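You operate a simulated robot arm through the tools that you are given. There is no shell and no other tool. Be economical: measure what you need, move in short steps, check, and stop when the job is done.

Carry out the task below with a simulated robot arm. There is one attempt and no reset: what you move stays moved.

TASK
Put the label card labelled "sheets" from the dining table top on the blue plate and the label card labelled "winter" on the green disc there.
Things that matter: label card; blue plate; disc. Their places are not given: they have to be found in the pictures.

It is judged by the outcome, as a careful person would: the job done as asked, and still so three seconds after it is handed in. It fails if anything else is knocked over, pushed out of place, dropped, spilled or broken.

THE ROBOT
A 7-joint arm with a two-finger parallel gripper, fixed in place. Base frame: the origin is at the foot of the arm, x ahead of it, y to its left, z up; the work surface is at about z = 0. Lengths are in mm, angles in degrees, forces in N, time in s.
With the tool pointing down near the work surface it reaches from about 220 to 580 mm from the base axis. Its first joint turns from -66.0 to 66.0 degrees. Payload 2.5 kg.
Tool frame: the origin (TCP) lies between the finger pads and is the grasp point; the fingertips stand 23 mm ahead of it; z points along the fingers, y is the line along which they close. The gripper opens to 94 mm. The fingers are 38 mm wide and 10 mm thick; the gripper's body (54 by 96 mm) begins 39 mm behind the TCP.
Orientation is that of the tool frame in the base frame, as a unit quaternion [x, y, z, w]. With the fingers straight down and closing along the base's y, the tool's x points along the base's -x, its y along +y and its z along -z.

THE INTERFACE
- The arm moves only by the tool play_rows. Its argument "deltas" is a list of rows, each a list of 7 numbers: the shift along the tool's x, y, z in mm, then the turn, a rotation vector about the tool's x, y, z in degrees, then the finger opening in mm, from 0 to 94. In form: [[x, y, z, ax, ay, az, fingers], ...]. A call has 1 to 8 rows; each row is the pose to reach, as a shift and turn from the pose commanded when the call began, along the tool's axes at that moment. A row lasts 0.2 s, in which the tool goes at most 50 mm and 8.6 degrees; a call with a longer step from one row to the next is refused whole, and so is a gripper value outside its range. A pose out of reach is approached as far as the arm can. The call stops where the force on the tool passes 40 N (or 10 N more than at its start, if that is more) or the arm is blocked; 0.2 s more then pass. The fingers move at their own pace (about 108 mm/s each) and stop on an object; they squeeze with about 26 N. The grip force told is the motor's: it shows also when the fingers shut on nothing. Time passes only in rows, and 0.2 s behind the last, so rows that repeat a pose let the fingers close. It gives the time, the measured TCP pose, the force on the tool (base axes), the opening and the grip force at its end, in the units of the frame above (readings bear some noise), and new pictures: "views" is both (left out), scene, wrist or none.
- Cameras (640 x 400 px; columns grow to the right, rows downward): "scene" is fixed at [90.7, -382.2, 549]; the picture's right is [0.96, -0.29, 0.00], its down [-0.18, -0.60, -0.78] and it looks along [0.22, 0.75, -0.62] (base axes); focal length 343 px, centre (320, 200). "wrist" rides on the gripper at [-39, 0, -44] in the tool frame; the picture's right is [0.00, -1.00, 0.00], its down [0.97, 0.00, -0.24] and it looks along [0.24, 0.00, 0.97] (tool axes); focal length 218 px, centre (320, 200).
- probe_pixels(camera, pixels): for up to 12 pixels [column, row] of the newest picture of that camera ("zoom" is the newest enlarged one), the place [x, y, z] in the base frame of the surface seen there, good to about 2 mm, but the place of the scene camera against the robot may be out by one fixed shift of up to 25 mm in any direction. No time passes.
- zoom(camera, box): a new picture of the part [left, top, right, bottom] of that camera's present view, enlarged. No time passes.
- hand_in(): hands the job in; it is judged then, once.

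Work in short steps. Measure before you move; look again where a grasp or a placing could have gone wrong, and mend it. You have 60 turns and 120 pictures in all, those below and enlarged ones among them. Open the gripper and draw the arm clear of the work before you hand the job in, unless the task says otherwise; then end with one line.

The tools are called after ">>>" by a JSON object that holds its "fn" and its "kwargs". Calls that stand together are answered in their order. play_rows: Moves the arm, as the interface text tells. Its arguments: {"type":"object","properties":{"deltas":{"type":"array","items":{"type":"array","items":{"type":"number"}}},"views":{"type":"string","enum":["both","scene","wrist","none"]}},"required":["deltas"]} The other tools are called the same way: probe_pixels (camera, pixels) gives the place of the surface under pixels of a picture; zoom (camera, box) takes an enlarged picture of a part of a camera's view; hand_in () hands the job in.

At the start:

```text
t: 0.0
tool_pos: [299.0, 276.5, 213.1]
orientation: [0.0, 1.0, 0.0, -0.001]
contact_force: [-0.8, 0.0, -0.6]
grip_width: 94.2
gripper_force: 0.0
```

scene: 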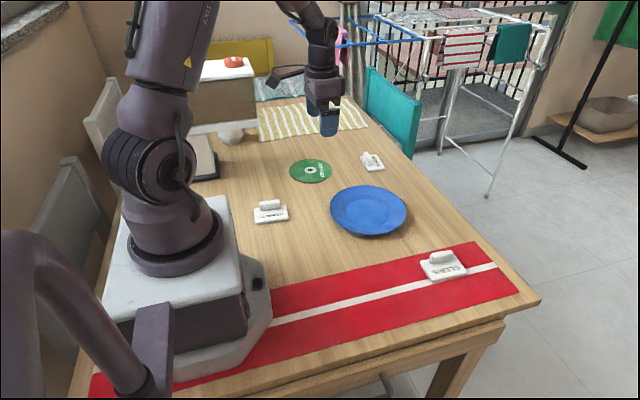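
wrist: 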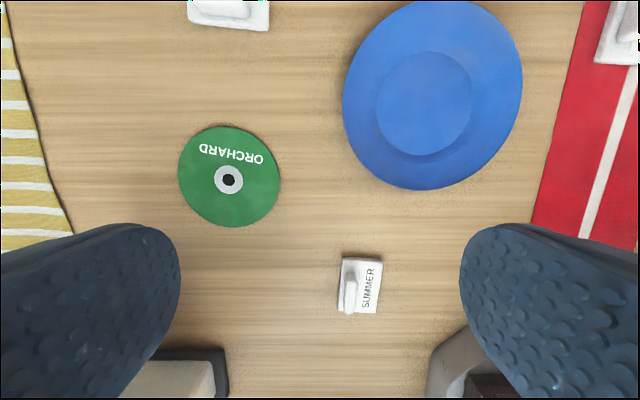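

The pictures show three cards: at scene (270,211), (372,161) and (443,265). The wrist view reads one of them as "SUMMER". I'll zoom in to read the others.

>>> {"fn": "zoom", "kwargs": {"camera": "scene", "box": [400, 235, 490, 295]}}

>>> {"fn": "zoom", "kwargs": {"camera": "scene", "box": [340, 140, 400, 180]}}

>>> {"fn": "zoom", "kwargs": {"camera": "scene", "box": [180, 90, 340, 230]}}

```text
6.67 times, centred on (445, 265) of scene
```

zoom: 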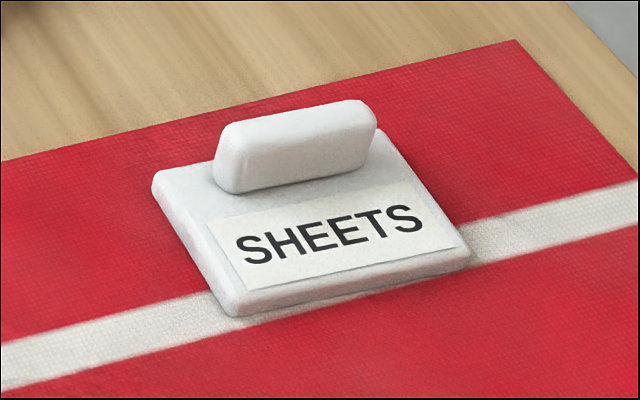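

```text
10.00 times, centred on (370, 160) of scene
```

zoom: 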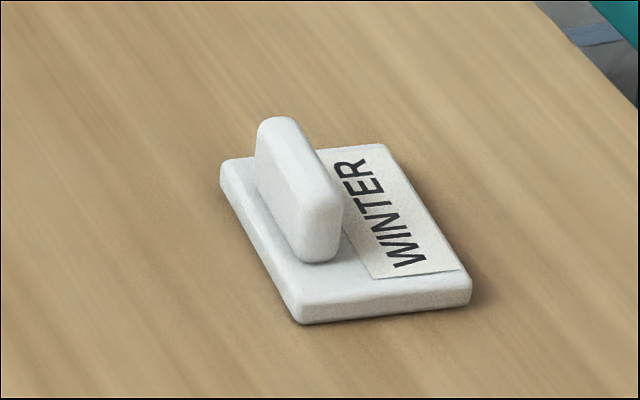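

```text
2.86 times, centred on (260, 160) of scene
```

zoom: 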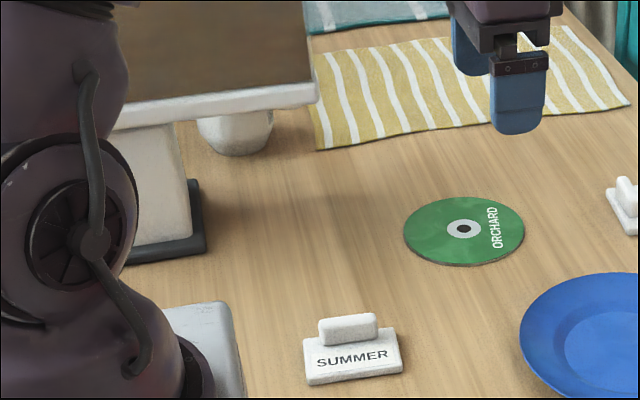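

"Sheets" is the card on the red runner, and "winter" is the one near the table edge at (372,161). I'll probe the targets and cards in both cameras, so I can also get the shift between them.

>>> {"fn": "probe_pixels", "kwargs": {"camera": "wrist", "pixels": [[228, 180], [425, 103], [360, 95], [345, 100], [500, 100], [352, 285], [258, 25], [196, 20], [230, 5], [180, 180], [279, 180], [607, 62]]}}

>>> {"fn": "probe_pixels", "kwargs": {"camera": "scene", "pixels": [[310, 170], [368, 209], [270, 203], [435, 255], [448, 252], [441, 257], [441, 280], [423, 262], [367, 154], [371, 158], [369, 171], [384, 168]]}}

```text
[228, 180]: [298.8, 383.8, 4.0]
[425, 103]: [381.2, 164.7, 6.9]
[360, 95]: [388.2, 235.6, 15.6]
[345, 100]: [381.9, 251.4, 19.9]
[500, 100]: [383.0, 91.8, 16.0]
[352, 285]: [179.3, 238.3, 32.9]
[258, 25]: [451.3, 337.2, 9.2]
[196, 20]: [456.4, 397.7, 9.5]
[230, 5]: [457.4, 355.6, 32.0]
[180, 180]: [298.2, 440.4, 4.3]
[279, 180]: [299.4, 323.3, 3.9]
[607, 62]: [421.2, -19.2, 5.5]
```

```text
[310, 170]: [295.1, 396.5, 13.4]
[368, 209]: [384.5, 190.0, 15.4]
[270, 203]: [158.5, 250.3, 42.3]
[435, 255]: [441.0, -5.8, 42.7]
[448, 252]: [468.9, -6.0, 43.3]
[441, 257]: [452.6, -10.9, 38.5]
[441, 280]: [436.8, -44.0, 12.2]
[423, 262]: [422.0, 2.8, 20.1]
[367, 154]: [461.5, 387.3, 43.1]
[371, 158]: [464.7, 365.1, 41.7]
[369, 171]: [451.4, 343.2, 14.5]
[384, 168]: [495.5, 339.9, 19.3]
```

The scene camera reads about 9.5 mm high in z. I'm moving the arm over toward the winter card for an accurate wrist view.

>>> {"fn": "play_rows", "kwargs": {"deltas": [[-33, 20, 0, 0, 0, 0, 94], [-66, 40, 0, 0, 0, 0, 94], [-99, 60, 0, 0, 0, 0, 94], [-125, 75, 0, 0, 0, 0, 94], [-125, 75, 0, 0, 0, 0, 94]]}}

```text
t: 1.2
tool_pos: [425.0, 351.3, 209.5]
orientation: [-0.001, 1.0, 0.0, 0.0]
contact_force: [-0.2, -0.4, -0.3]
grip_width: 94.0
gripper_force: 0.0
```

scene: 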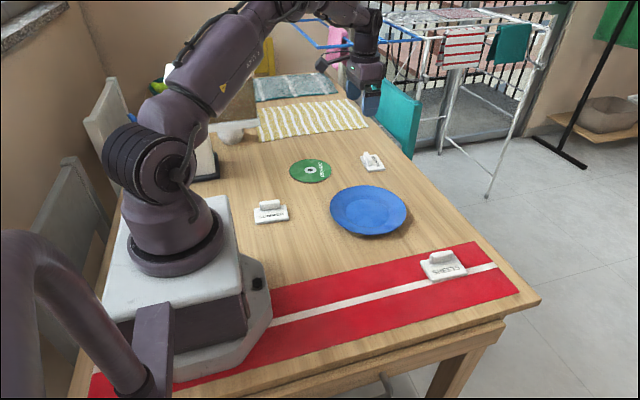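
wrist: 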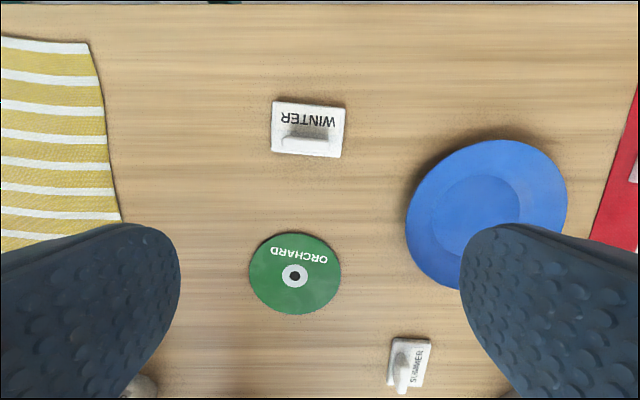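

>>> {"fn": "zoom", "kwargs": {"camera": "wrist", "box": [260, 90, 356, 170]}}

>>> {"fn": "probe_pixels", "kwargs": {"camera": "wrist", "pixels": [[278, 106], [342, 110], [274, 150], [338, 155], [284, 145], [327, 149], [305, 145], [295, 276], [250, 273], [341, 274], [295, 233], [295, 314]]}}

```text
5.00 times, centred on (308, 130) of wrist
```

zoom: 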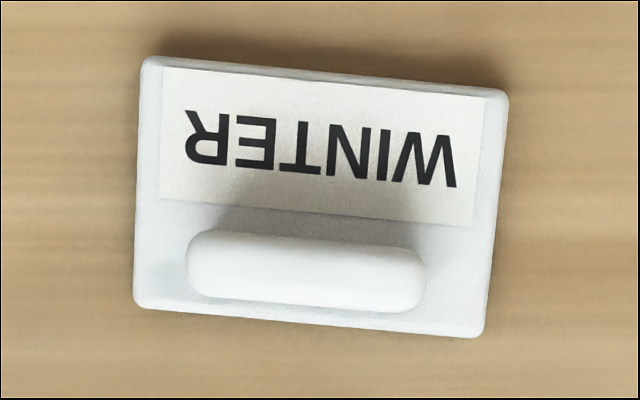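

```text
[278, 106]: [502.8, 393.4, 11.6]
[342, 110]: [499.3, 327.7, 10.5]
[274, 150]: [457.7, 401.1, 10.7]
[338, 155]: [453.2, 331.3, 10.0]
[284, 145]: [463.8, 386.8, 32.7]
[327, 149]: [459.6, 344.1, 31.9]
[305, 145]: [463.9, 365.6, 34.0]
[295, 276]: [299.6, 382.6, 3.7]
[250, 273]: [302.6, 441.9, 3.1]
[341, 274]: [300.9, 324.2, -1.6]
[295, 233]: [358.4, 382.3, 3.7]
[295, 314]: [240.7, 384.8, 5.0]
```

The winter card's grip bar is centred near (462,366) with its top at z≈34, and it runs nearly along base y, about 5.6° off. The disc centre is (299.5,383.5). I'll turn the tool so the fingers close across the bar's thickness.

>>> {"fn": "play_rows", "kwargs": {"deltas": [[0, 0, 10, 0, 0, -8.4, 60], [0, 2, 20, 0, 0, -16.8, 60], [0, 4, 30, 0, 0, -25.2, 60], [-4, 6, 40, 0, 0, -33.6, 60], [-8, 8, 50, 0, 0, -42, 60], [-12, 10, 60, 0, 0, -50.4, 60], [-16, 12, 70, 0, 0, -58.8, 60], [-20, 15, 80, 0, 0, -67.2, 60]], "views": "none"}}

>>> {"fn": "play_rows", "kwargs": {"deltas": [[0, 0, 0, 0, 0, -8.6, 60], [0, 0, 0, 0, 0, -17.2, 60], [0, 0, 0, 0, 0, -17.2, 60]]}}

```text
t: 3.0
tool_pos: [446.0, 365.7, 133.3]
orientation: [-0.554, 0.832, 0.0, 0.0]
contact_force: [1.3, -0.1, -1.4]
grip_width: 59.8
gripper_force: 0.1
```

```text
t: 3.8
tool_pos: [446.5, 367.1, 134.6]
orientation: [-0.673, 0.74, -0.001, 0.001]
contact_force: [-0.5, 0.1, -1.0]
grip_width: 60.0
gripper_force: 0.1
```

scene: 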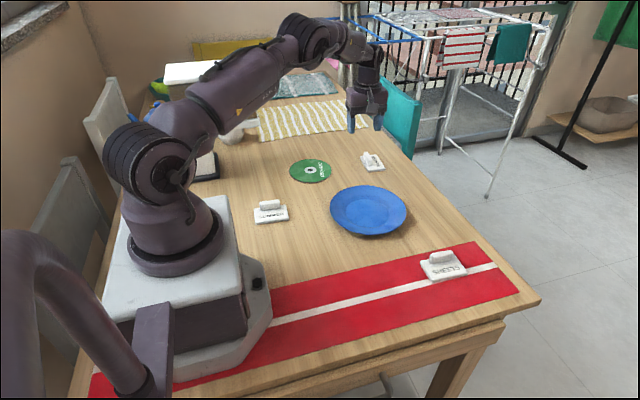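
wrist: 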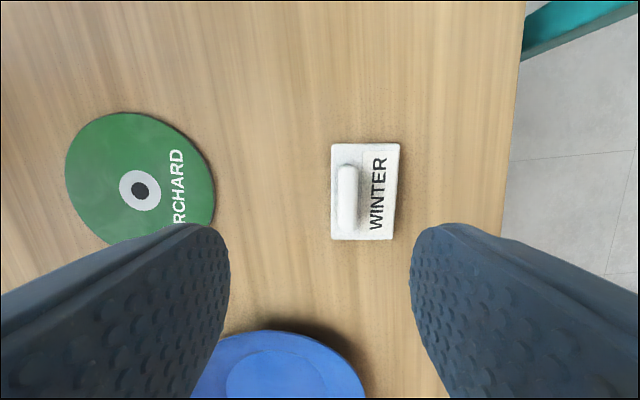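

The tool is now aligned with the bar at (347,197). I'll probe the bar again for precision.

>>> {"fn": "zoom", "kwargs": {"camera": "wrist", "box": [316, 135, 412, 195]}}

>>> {"fn": "probe_pixels", "kwargs": {"camera": "wrist", "pixels": [[347, 168], [347, 225], [347, 197], [340, 197], [355, 197], [333, 145], [399, 145], [332, 237], [392, 237]]}}

```text
6.67 times, centred on (364, 165) of wrist
```

zoom: 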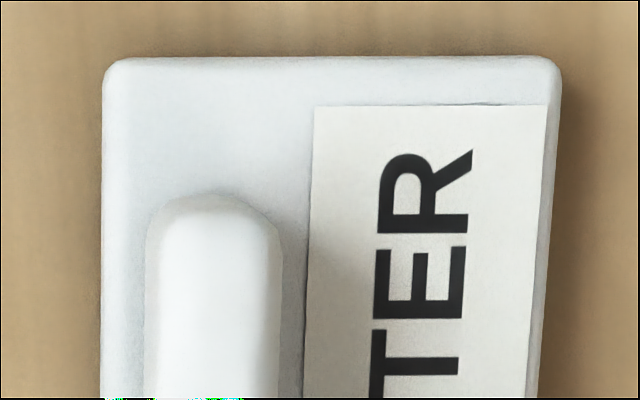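

```text
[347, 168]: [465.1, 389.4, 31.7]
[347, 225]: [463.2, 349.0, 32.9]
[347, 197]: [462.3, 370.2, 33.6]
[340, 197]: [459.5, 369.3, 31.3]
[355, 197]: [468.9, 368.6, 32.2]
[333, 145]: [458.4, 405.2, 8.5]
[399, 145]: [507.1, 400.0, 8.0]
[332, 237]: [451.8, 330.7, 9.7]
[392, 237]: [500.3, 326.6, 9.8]
```

The bar centre is at about (464,368). I'll shift over it and lower partway to check the reach.

>>> {"fn": "play_rows", "kwargs": {"deltas": [[-2, -17.5, 0, 0, 0, 0, 60], [-2, -17.5, 30, 0, 0, 0, 60], [-2, -17.5, 60, 0, 0, 0, 60], [-2, -17.5, 60, 0, 0, 0, 60]]}}

```text
t: 4.8
tool_pos: [461.5, 367.5, 72.9]
orientation: [-0.672, 0.74, 0.0, 0.0]
contact_force: [-0.2, 0.2, -1.0]
grip_width: 60.1
gripper_force: 0.1
```

scene: 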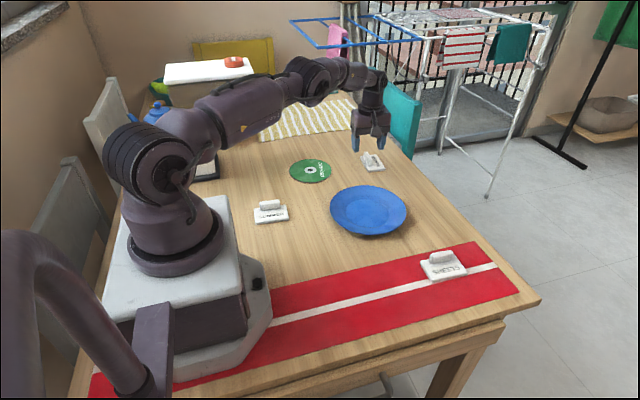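
wrist: 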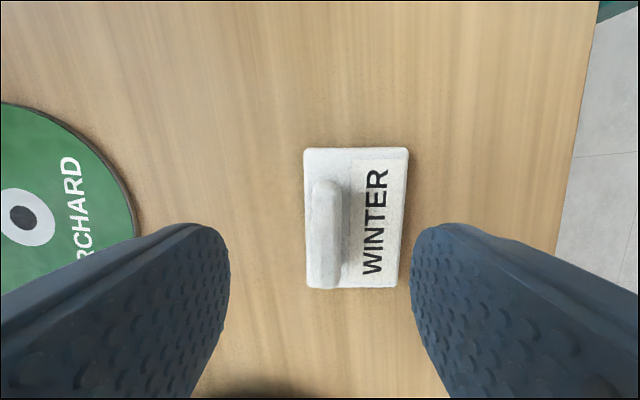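

The bar is at columns 317–342, slightly right of centre. I'll nudge 2.5 mm that way, lower to z≈37 and close.

>>> {"fn": "play_rows", "kwargs": {"deltas": [[0, -2.5, 18, 0, 0, 0, 50], [0, -2.5, 36, 0, 0, 0, 50], [0, -2.5, 36, 0, 0, 0, 50], [0, -2.5, 36, 0, 0, 0, 8], [0, -2.5, 36, 0, 0, 0, 8], [0, -2.5, 36, 0, 0, 0, 8]]}}

```text
t: 6.2
tool_pos: [465.4, 368.9, 36.7]
orientation: [-0.671, 0.741, -0.001, 0.0]
contact_force: [-0.4, 0.0, -0.7]
grip_width: 11.8
gripper_force: 26.2
```

scene: 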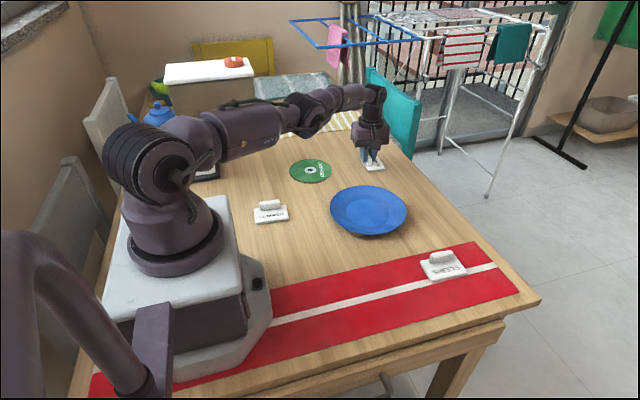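
wrist: 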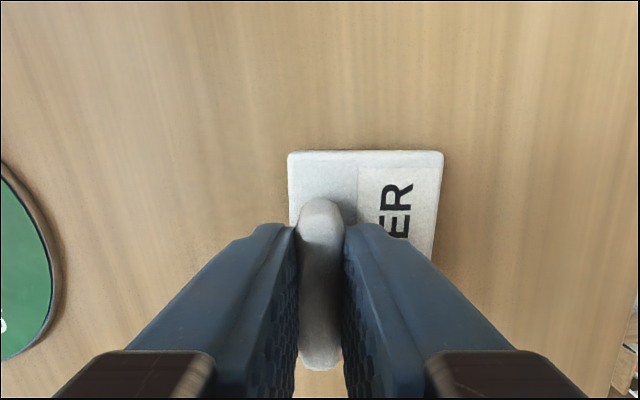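

The bar is held, at 11.8 mm. I'll lift it and carry it over the disc, aiming the TCP at (285.5,386) so the card's centre lands on the disc's centre.

>>> {"fn": "play_rows", "kwargs": {"deltas": [[0, 0, -30, 0, 0, 0, 8], [0, 0, -60, 0, 0, 0, 8], [0, 36, -60, 0, 0, 0, 8], [0, 72, -60, 0, 0, 0, 8], [0, 108, -60, 0, 0, 0, 8], [0, 144, -60, 0, 0, 0, 8], [0, 180, -60, 0, 0, 0, 8], [0, 180, -60, 0, 0, 0, 8]]}}

```text
t: 8.0
tool_pos: [286.3, 384.0, 96.0]
orientation: [-0.672, 0.74, -0.001, 0.001]
contact_force: [1.1, 1.0, -0.7]
grip_width: 12.0
gripper_force: 25.9
```

scene: 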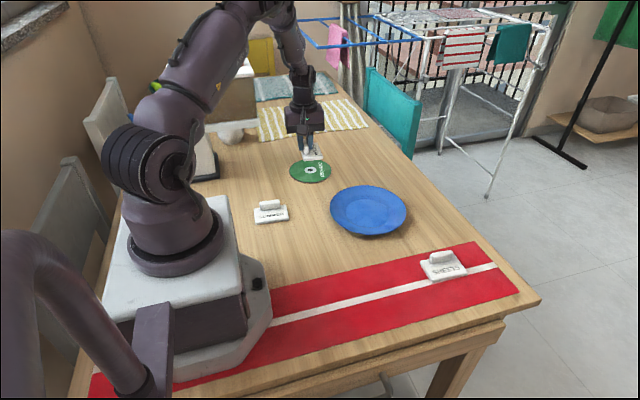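
wrist: 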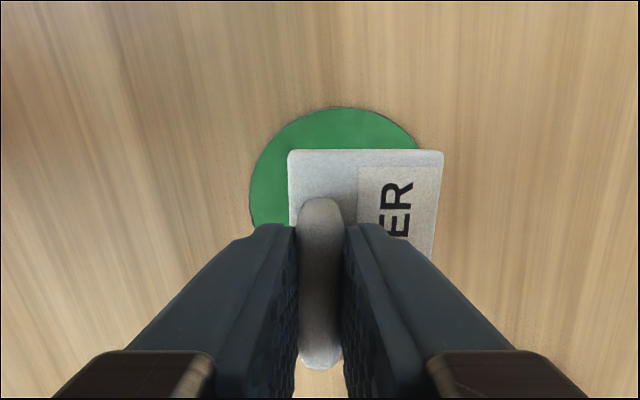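

The card is level above the disc. I'll lower to about z=43 and check before touching.

>>> {"fn": "play_rows", "kwargs": {"deltas": [[-2, 0, 20, 0, 0, 0, 8], [-2, 0, 40, 0, 0, 0, 8], [-2, 0, 53, 0, 0, 0, 8], [-2, 0, 53, 0, 0, 0, 8]]}}

>>> {"fn": "zoom", "kwargs": {"camera": "scene", "box": [270, 130, 350, 190]}}

```text
t: 9.0
tool_pos: [285.2, 387.7, 43.2]
orientation: [-0.672, 0.74, 0.001, 0.0]
contact_force: [-0.4, -0.1, -0.7]
grip_width: 11.9
gripper_force: 26.2
```

scene: 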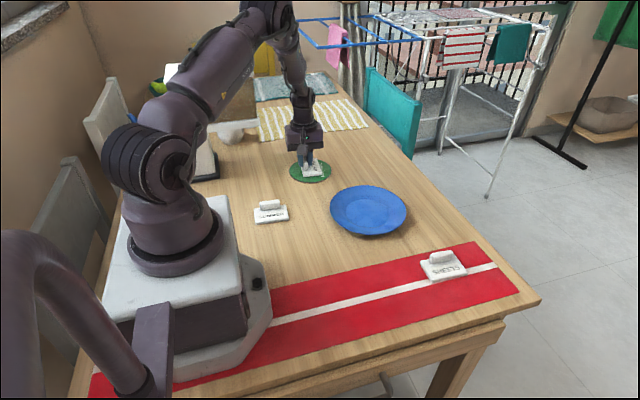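
wrist: 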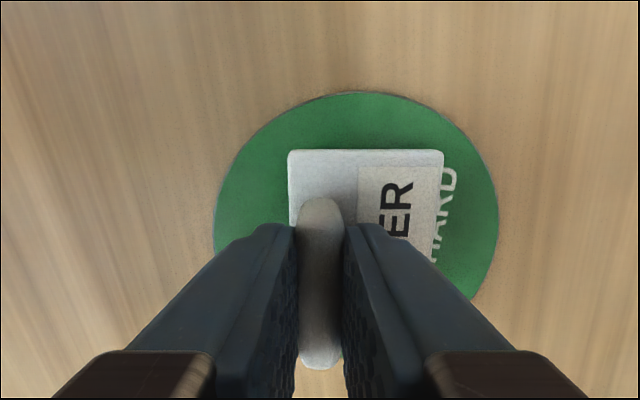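

```text
6.67 times, centred on (310, 160) of scene
```

zoom: 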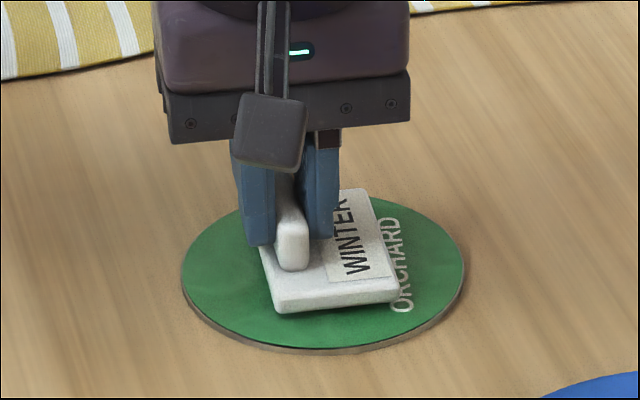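

The card sits well centred over the disc, just above it. I'll lower 3 mm, then open.

>>> {"fn": "play_rows", "kwargs": {"deltas": [[0, 0, 1.5, 0, 0, 0, 8], [0, 0, 3, 0, 0, 0, 8], [0, 0, 3, 0, 0, 0, 8]], "views": "none"}}

```text
t: 9.8
tool_pos: [285.2, 386.4, 40.0]
orientation: [-0.672, 0.741, 0.0, 0.0]
contact_force: [0.3, -0.2, -0.3]
grip_width: 11.9
gripper_force: 26.1
```

>>> {"fn": "play_rows", "kwargs": {"deltas": [[0, 0, 0.7, 0, 0, 0, 8], [0, 0, 0.7, 0, 0, 0, 22], [0, 0, 0.7, 0, 0, 0, 36], [0, 0, 0.7, 0, 0, 0, 36], [0, 0, -25, 0, 0, 0, 36], [0, 0, -60, 0, 0, 0, 36], [0, 0, -100, 0, 0, 0, 36]]}}

>>> {"fn": "zoom", "kwargs": {"camera": "scene", "box": [270, 130, 350, 190]}}

```text
t: 11.4
tool_pos: [285.2, 386.7, 141.0]
orientation: [-0.672, 0.741, 0.0, 0.0]
contact_force: [0.0, 0.3, 0.2]
grip_width: 36.0
gripper_force: 0.1
```

scene: 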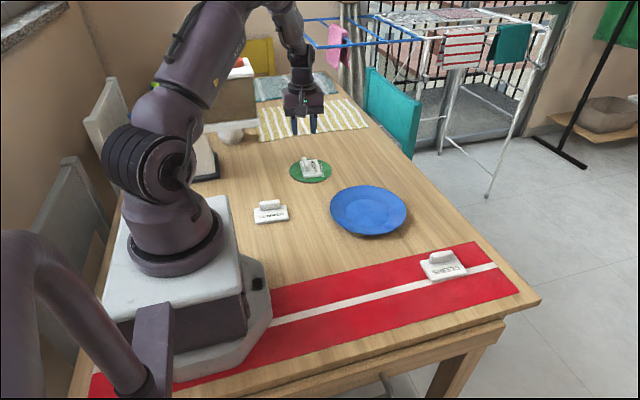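
wrist: 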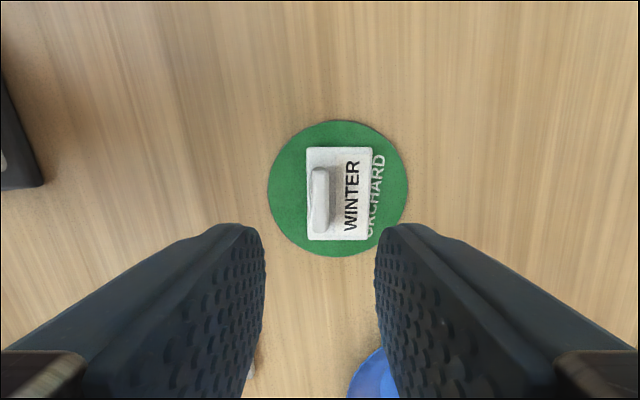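

```text
6.67 times, centred on (310, 160) of scene
```

zoom: 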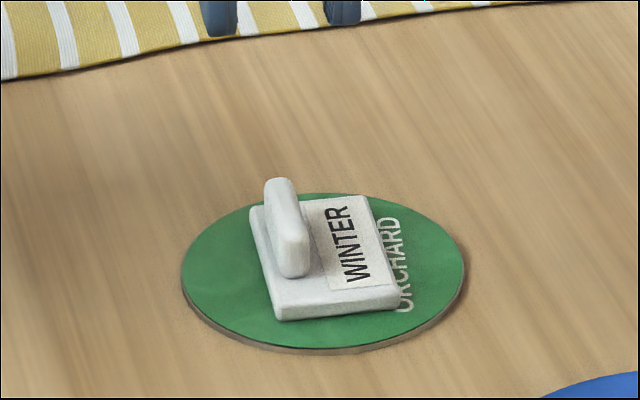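

The winter card is resting flat on the disc. Next I'm going to the sheets card near (455,-15), turning the tool back so the fingers close along base y.

>>> {"fn": "play_rows", "kwargs": {"deltas": [[39, -18.75, -20, 0, 0, 8.5, 60], [78, -37.5, -40, 0, 0, 17, 60], [117, -56.25, -50, 0, 0, 25.5, 60], [156, -75, -50, 0, 0, 34, 60], [195, -93.75, -50, 0, 0, 42.5, 60], [234, -112.5, -50, 0, 0, 51, 60], [273, -131.25, -50, 0, 0, 59.5, 60], [312, -150, -50, 0, 0, 68, 60]], "views": "none"}}

```text
t: 13.2
tool_pos: [405.7, 59.1, 189.6]
orientation: [-0.141, 0.99, 0.0, 0.001]
contact_force: [-0.6, 0.6, 1.2]
grip_width: 60.1
gripper_force: 0.0
```

>>> {"fn": "play_rows", "kwargs": {"deltas": [[-2, -37, 10, 0, 0, 8.2, 60], [-3.5, -74, 20, 0, 0, 16.4, 60], [-3.5, -74, 20, 0, 0, 16.4, 60]]}}

```text
t: 14.0
tool_pos: [427.4, -10.3, 170.4]
orientation: [0.001, 1.0, 0.0, 0.0]
contact_force: [-0.4, 0.7, -0.1]
grip_width: 60.1
gripper_force: 0.0
```

scene: 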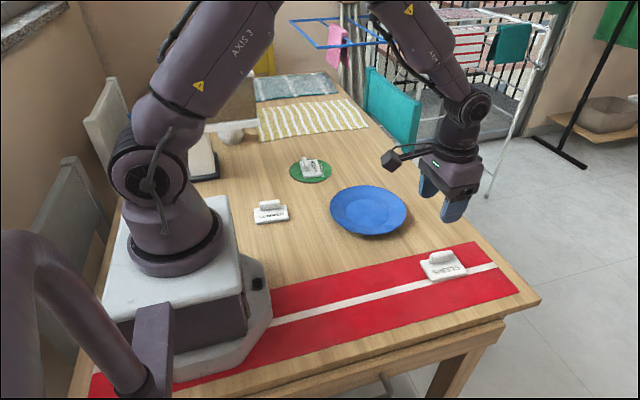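
wrist: 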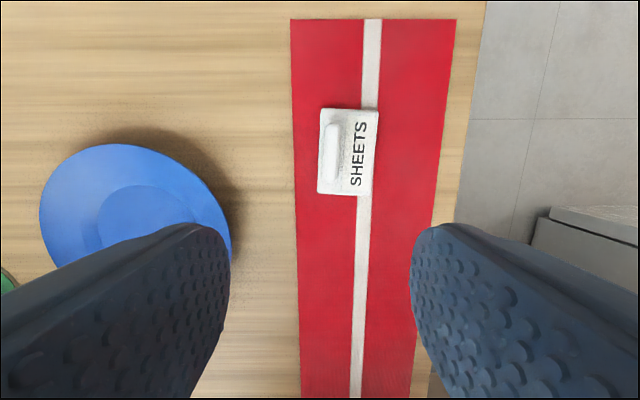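

>>> {"fn": "probe_pixels", "kwargs": {"camera": "wrist", "pixels": [[332, 128], [331, 178], [331, 153], [322, 111], [377, 113], [319, 191], [370, 194], [148, 218], [135, 148], [42, 210], [300, 250]]}}

>>> {"fn": "zoom", "kwargs": {"camera": "wrist", "box": [300, 100, 396, 200]}}

```text
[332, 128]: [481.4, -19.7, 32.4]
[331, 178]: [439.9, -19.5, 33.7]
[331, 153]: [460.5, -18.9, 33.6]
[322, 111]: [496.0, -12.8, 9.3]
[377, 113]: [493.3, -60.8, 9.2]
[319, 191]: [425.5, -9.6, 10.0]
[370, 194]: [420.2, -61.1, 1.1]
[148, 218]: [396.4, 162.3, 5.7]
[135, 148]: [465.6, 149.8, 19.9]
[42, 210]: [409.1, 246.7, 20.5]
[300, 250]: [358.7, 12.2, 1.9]
```

```text
4.00 times, centred on (348, 150) of wrist
```

zoom: 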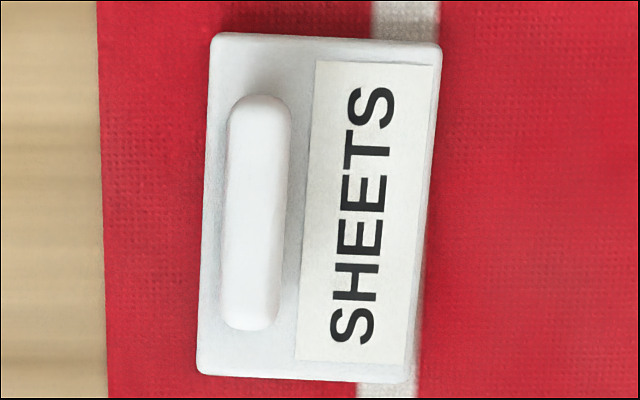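

The bar centre is at (460.5,-19.5), with the card yawed about -2.6°. I'll move above it and lower partway.

>>> {"fn": "play_rows", "kwargs": {"deltas": [[-33, -9, 20, 0, 0, 2.6, 60], [-33, -9, 60, 0, 0, 2.6, 60], [-33, -9, 98, 0, 0, 2.6, 60], [-33, -9, 98, 0, 0, 2.6, 60]], "views": "wrist"}}

```text
t: 15.0
tool_pos: [461.9, -18.5, 74.5]
orientation: [0.023, 1.0, 0.0, -0.001]
contact_force: [-0.1, 0.1, -0.4]
grip_width: 60.2
gripper_force: 0.1
```

wrist: 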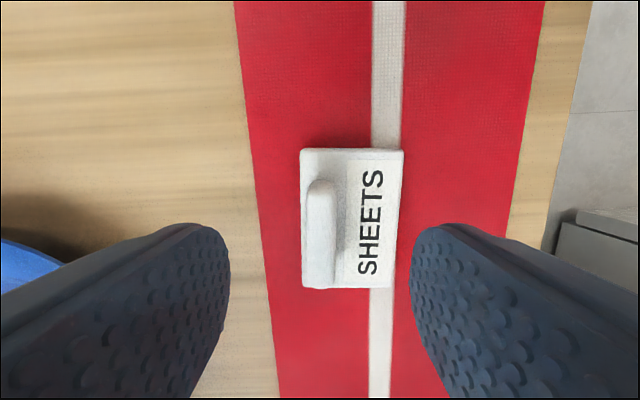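

The bar is centred at column 321, so I'll lower to z≈38 and close.

>>> {"fn": "play_rows", "kwargs": {"deltas": [[0, 0, 18, 0, 0, 0, 50], [0, 0, 36, 0, 0, 0, 50], [0, 0, 36, 0, 0, 0, 50], [0, 0, 36, 0, 0, 0, 8], [0, 0, 36, 0, 0, 0, 8], [0, 0, 36, 0, 0, 0, 8]], "views": "wrist"}}

```text
t: 16.4
tool_pos: [462.4, -16.8, 38.2]
orientation: [0.023, 1.0, 0.0, 0.0]
contact_force: [-0.8, 0.1, -0.3]
grip_width: 12.0
gripper_force: 25.6
```

wrist: 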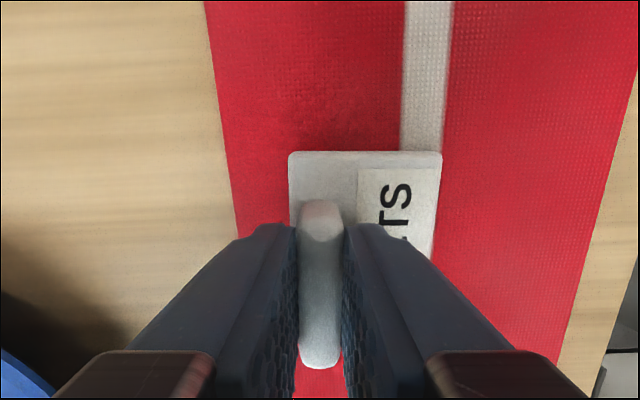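

The card is held. I'll lift it and carry it partway toward the plate for a wrist view of the plate.

>>> {"fn": "play_rows", "kwargs": {"deltas": [[0, 0, -35, 0, 0, 0, 8], [0, 0, -75, 0, 0, 0, 8], [20, 40, -100, 0, 0, 0, 8], [40, 80, -100, 0, 0, 0, 8], [60, 120, -100, 0, 0, 0, 8], [60, 120, -100, 0, 0, 0, 8]]}}

```text
refused: row 3 steps farther than a row can; nothing moved
```

>>> {"fn": "play_rows", "kwargs": {"deltas": [[0, 0, -45, 0, 0, 0, 8], [0, 0, -90, 0, 0, 0, 8], [18, 40, -95, 0, 0, 0, 8], [36, 80, -95, 0, 0, 0, 8], [54, 120, -95, 0, 0, 0, 8], [54, 120, -95, 0, 0, 0, 8]]}}

```text
t: 17.8
tool_pos: [414.4, 106.5, 133.2]
orientation: [0.023, 1.0, 0.0, -0.001]
contact_force: [0.4, 0.2, -0.2]
grip_width: 11.8
gripper_force: 26.6
```

scene: 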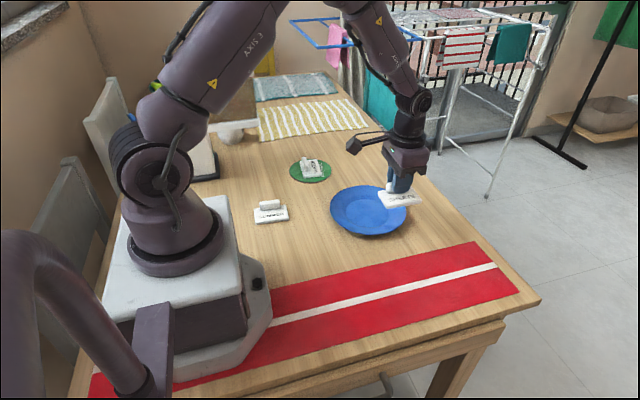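
wrist: 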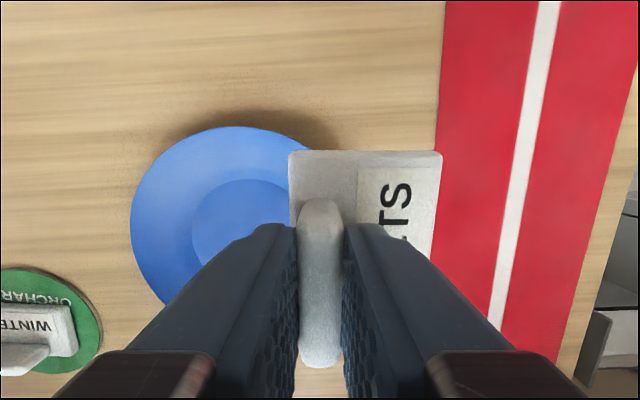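

>>> {"fn": "probe_pixels", "kwargs": {"camera": "wrist", "pixels": [[133, 220], [150, 170], [180, 139], [215, 129], [250, 129], [145, 265], [192, 232], [238, 181], [240, 215]]}}

```text
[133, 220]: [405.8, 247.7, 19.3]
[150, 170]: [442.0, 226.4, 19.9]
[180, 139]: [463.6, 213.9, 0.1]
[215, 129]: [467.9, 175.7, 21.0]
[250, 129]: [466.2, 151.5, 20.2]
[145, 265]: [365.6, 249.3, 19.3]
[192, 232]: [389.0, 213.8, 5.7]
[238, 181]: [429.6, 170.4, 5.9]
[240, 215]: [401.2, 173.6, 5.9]
```

The plate fits a centre of (386,168) with floor z≈5.9 and flat radius about 45. I'm moving the TCP to (388.5,184) and lowering to about z=48.

>>> {"fn": "play_rows", "kwargs": {"deltas": [[14, 39, 0, 0, 0, 0, 8], [28.6, 77.8, 0, 0, 0, 0, 8], [28.6, 77.8, 30, 0, 0, 0, 8], [28.6, 77.8, 60, 0, 0, 0, 8], [28.6, 77.8, 85, 0, 0, 0, 8], [28.6, 77.8, 85, 0, 0, 0, 8]]}}

>>> {"fn": "zoom", "kwargs": {"camera": "scene", "box": [320, 170, 420, 245]}}

```text
t: 19.2
tool_pos: [390.6, 183.7, 46.2]
orientation: [0.022, 1.0, 0.0, 0.001]
contact_force: [-2.1, -0.3, 1.3]
grip_width: 11.8
gripper_force: 26.3
```

scene: 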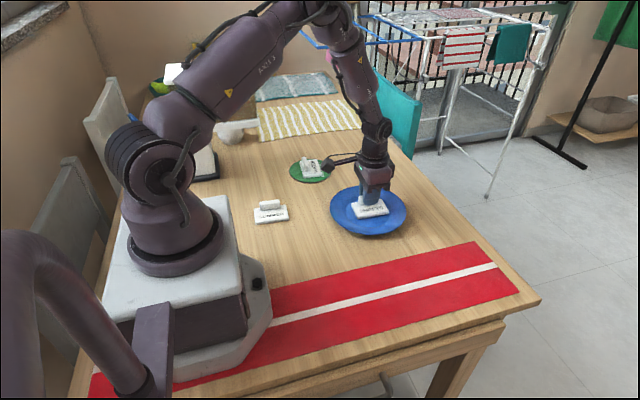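
wrist: 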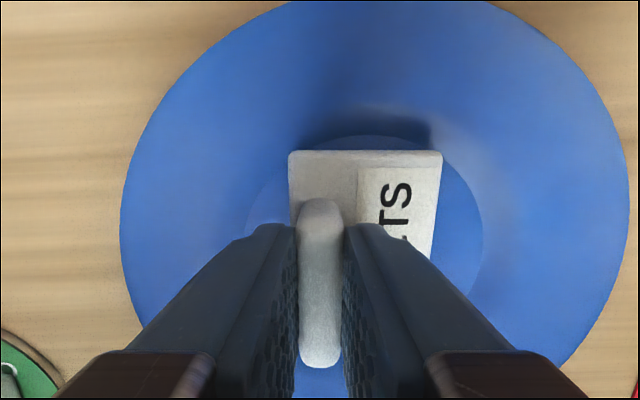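

```text
5.33 times, centred on (370, 208) of scene
```

zoom: 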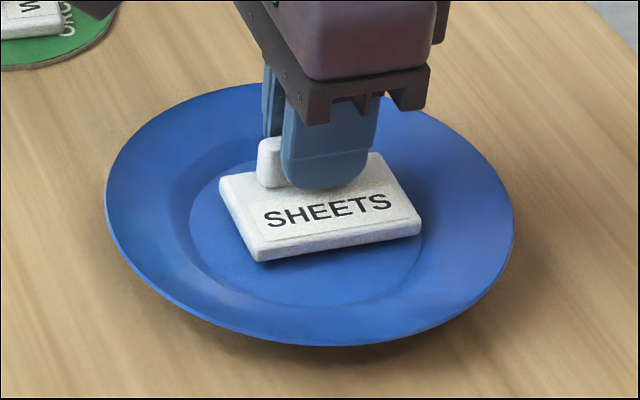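

The card is centred over the plate's flat with nothing touching. I'll lower the last few millimetres gently.

>>> {"fn": "play_rows", "kwargs": {"deltas": [[0, 0, 1.5, 0, 0, 0, 8], [0, 0, 3, 0, 0, 0, 8], [0, 0, 4, 0, 0, 0, 8], [0, 0, 4, 0, 0, 0, 8]], "views": "none"}}

>>> {"fn": "zoom", "kwargs": {"camera": "scene", "box": [340, 180, 400, 225]}}

```text
t: 20.2
tool_pos: [387.9, 184.3, 44.6]
orientation: [0.022, 1.0, 0.0, 0.001]
contact_force: [-5.7, -3.1, 16.2]
grip_width: 11.8
gripper_force: 25.8
```

```text
8.89 times, centred on (370, 202) of scene
```

zoom: 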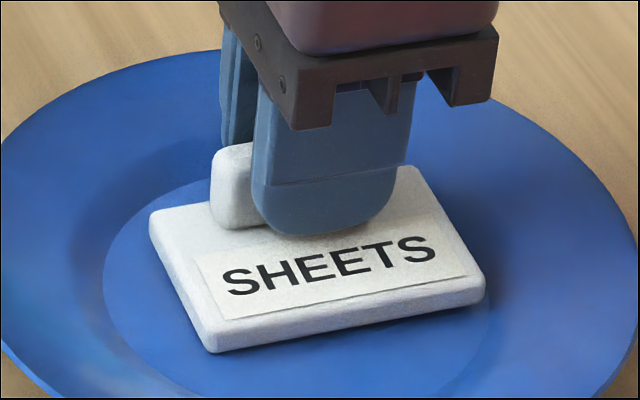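

Contact reads 16 N with a sideways push toward -x, so the +x edge is probably touching the rim slope. I'll lift slightly, shift 4 mm toward -x and lower again.

>>> {"fn": "play_rows", "kwargs": {"deltas": [[0, 0, -4, 0, 0, 0, 8], [4, -2, -4, 0, 0, 0, 8], [4, -2, -2, 0, 0, 0, 8], [4, -2, -0.5, 0, 0, 0, 8], [4, -2, -0.5, 0, 0, 0, 8]], "views": "none"}}

```text
t: 21.4
tool_pos: [384.9, 182.1, 43.0]
orientation: [0.023, 1.0, 0.0, 0.0]
contact_force: [0.5, -0.7, 3.4]
grip_width: 11.8
gripper_force: 25.7
```

The card now sits lower, at z=43, with light vertical contact only. Release and retreat.

>>> {"fn": "play_rows", "kwargs": {"deltas": [[0, 0, 0, 0, 0, 0, 20], [0, 0, 0, 0, 0, 0, 36], [0, 0, 0, 0, 0, 0, 36], [0, 0, -20, 0, 0, 0, 36], [0, 0, -60, 0, 0, 0, 36], [0, 0, -105, 0, 0, 0, 36], [0, 0, -145, 0, 0, 0, 36]]}}

>>> {"fn": "zoom", "kwargs": {"camera": "scene", "box": [280, 145, 420, 245]}}

```text
t: 23.0
tool_pos: [384.8, 184.7, 187.5]
orientation: [0.022, 1.0, 0.0, 0.0]
contact_force: [-0.1, -0.2, 0.3]
grip_width: 35.9
gripper_force: 0.2
```

scene: 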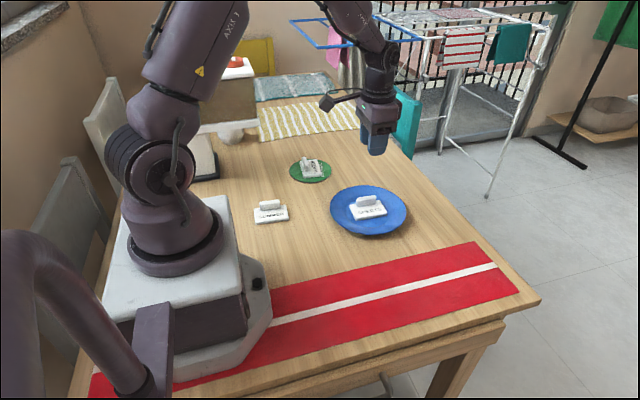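
wrist: 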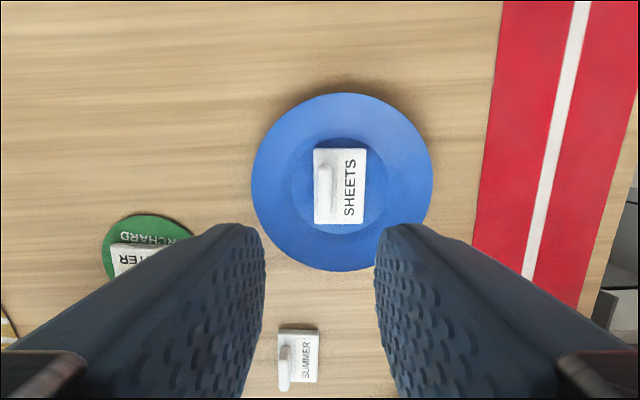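

```text
4.00 times, centred on (350, 195) of scene
```

zoom: 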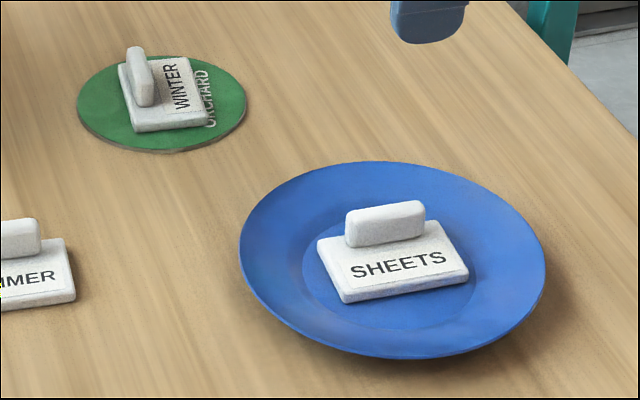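

Both cards lie flat on their targets, nothing else has moved, and the arm is clear with the gripper open, so I'm handing in.

>>> {"fn": "hand_in", "kwargs": {}}

```text
The job is handed in.
```

The "sheets" card is on the blue plate and the "winter" card is on the green disc; both were lying flat when I handed in, and nothing else was moved.
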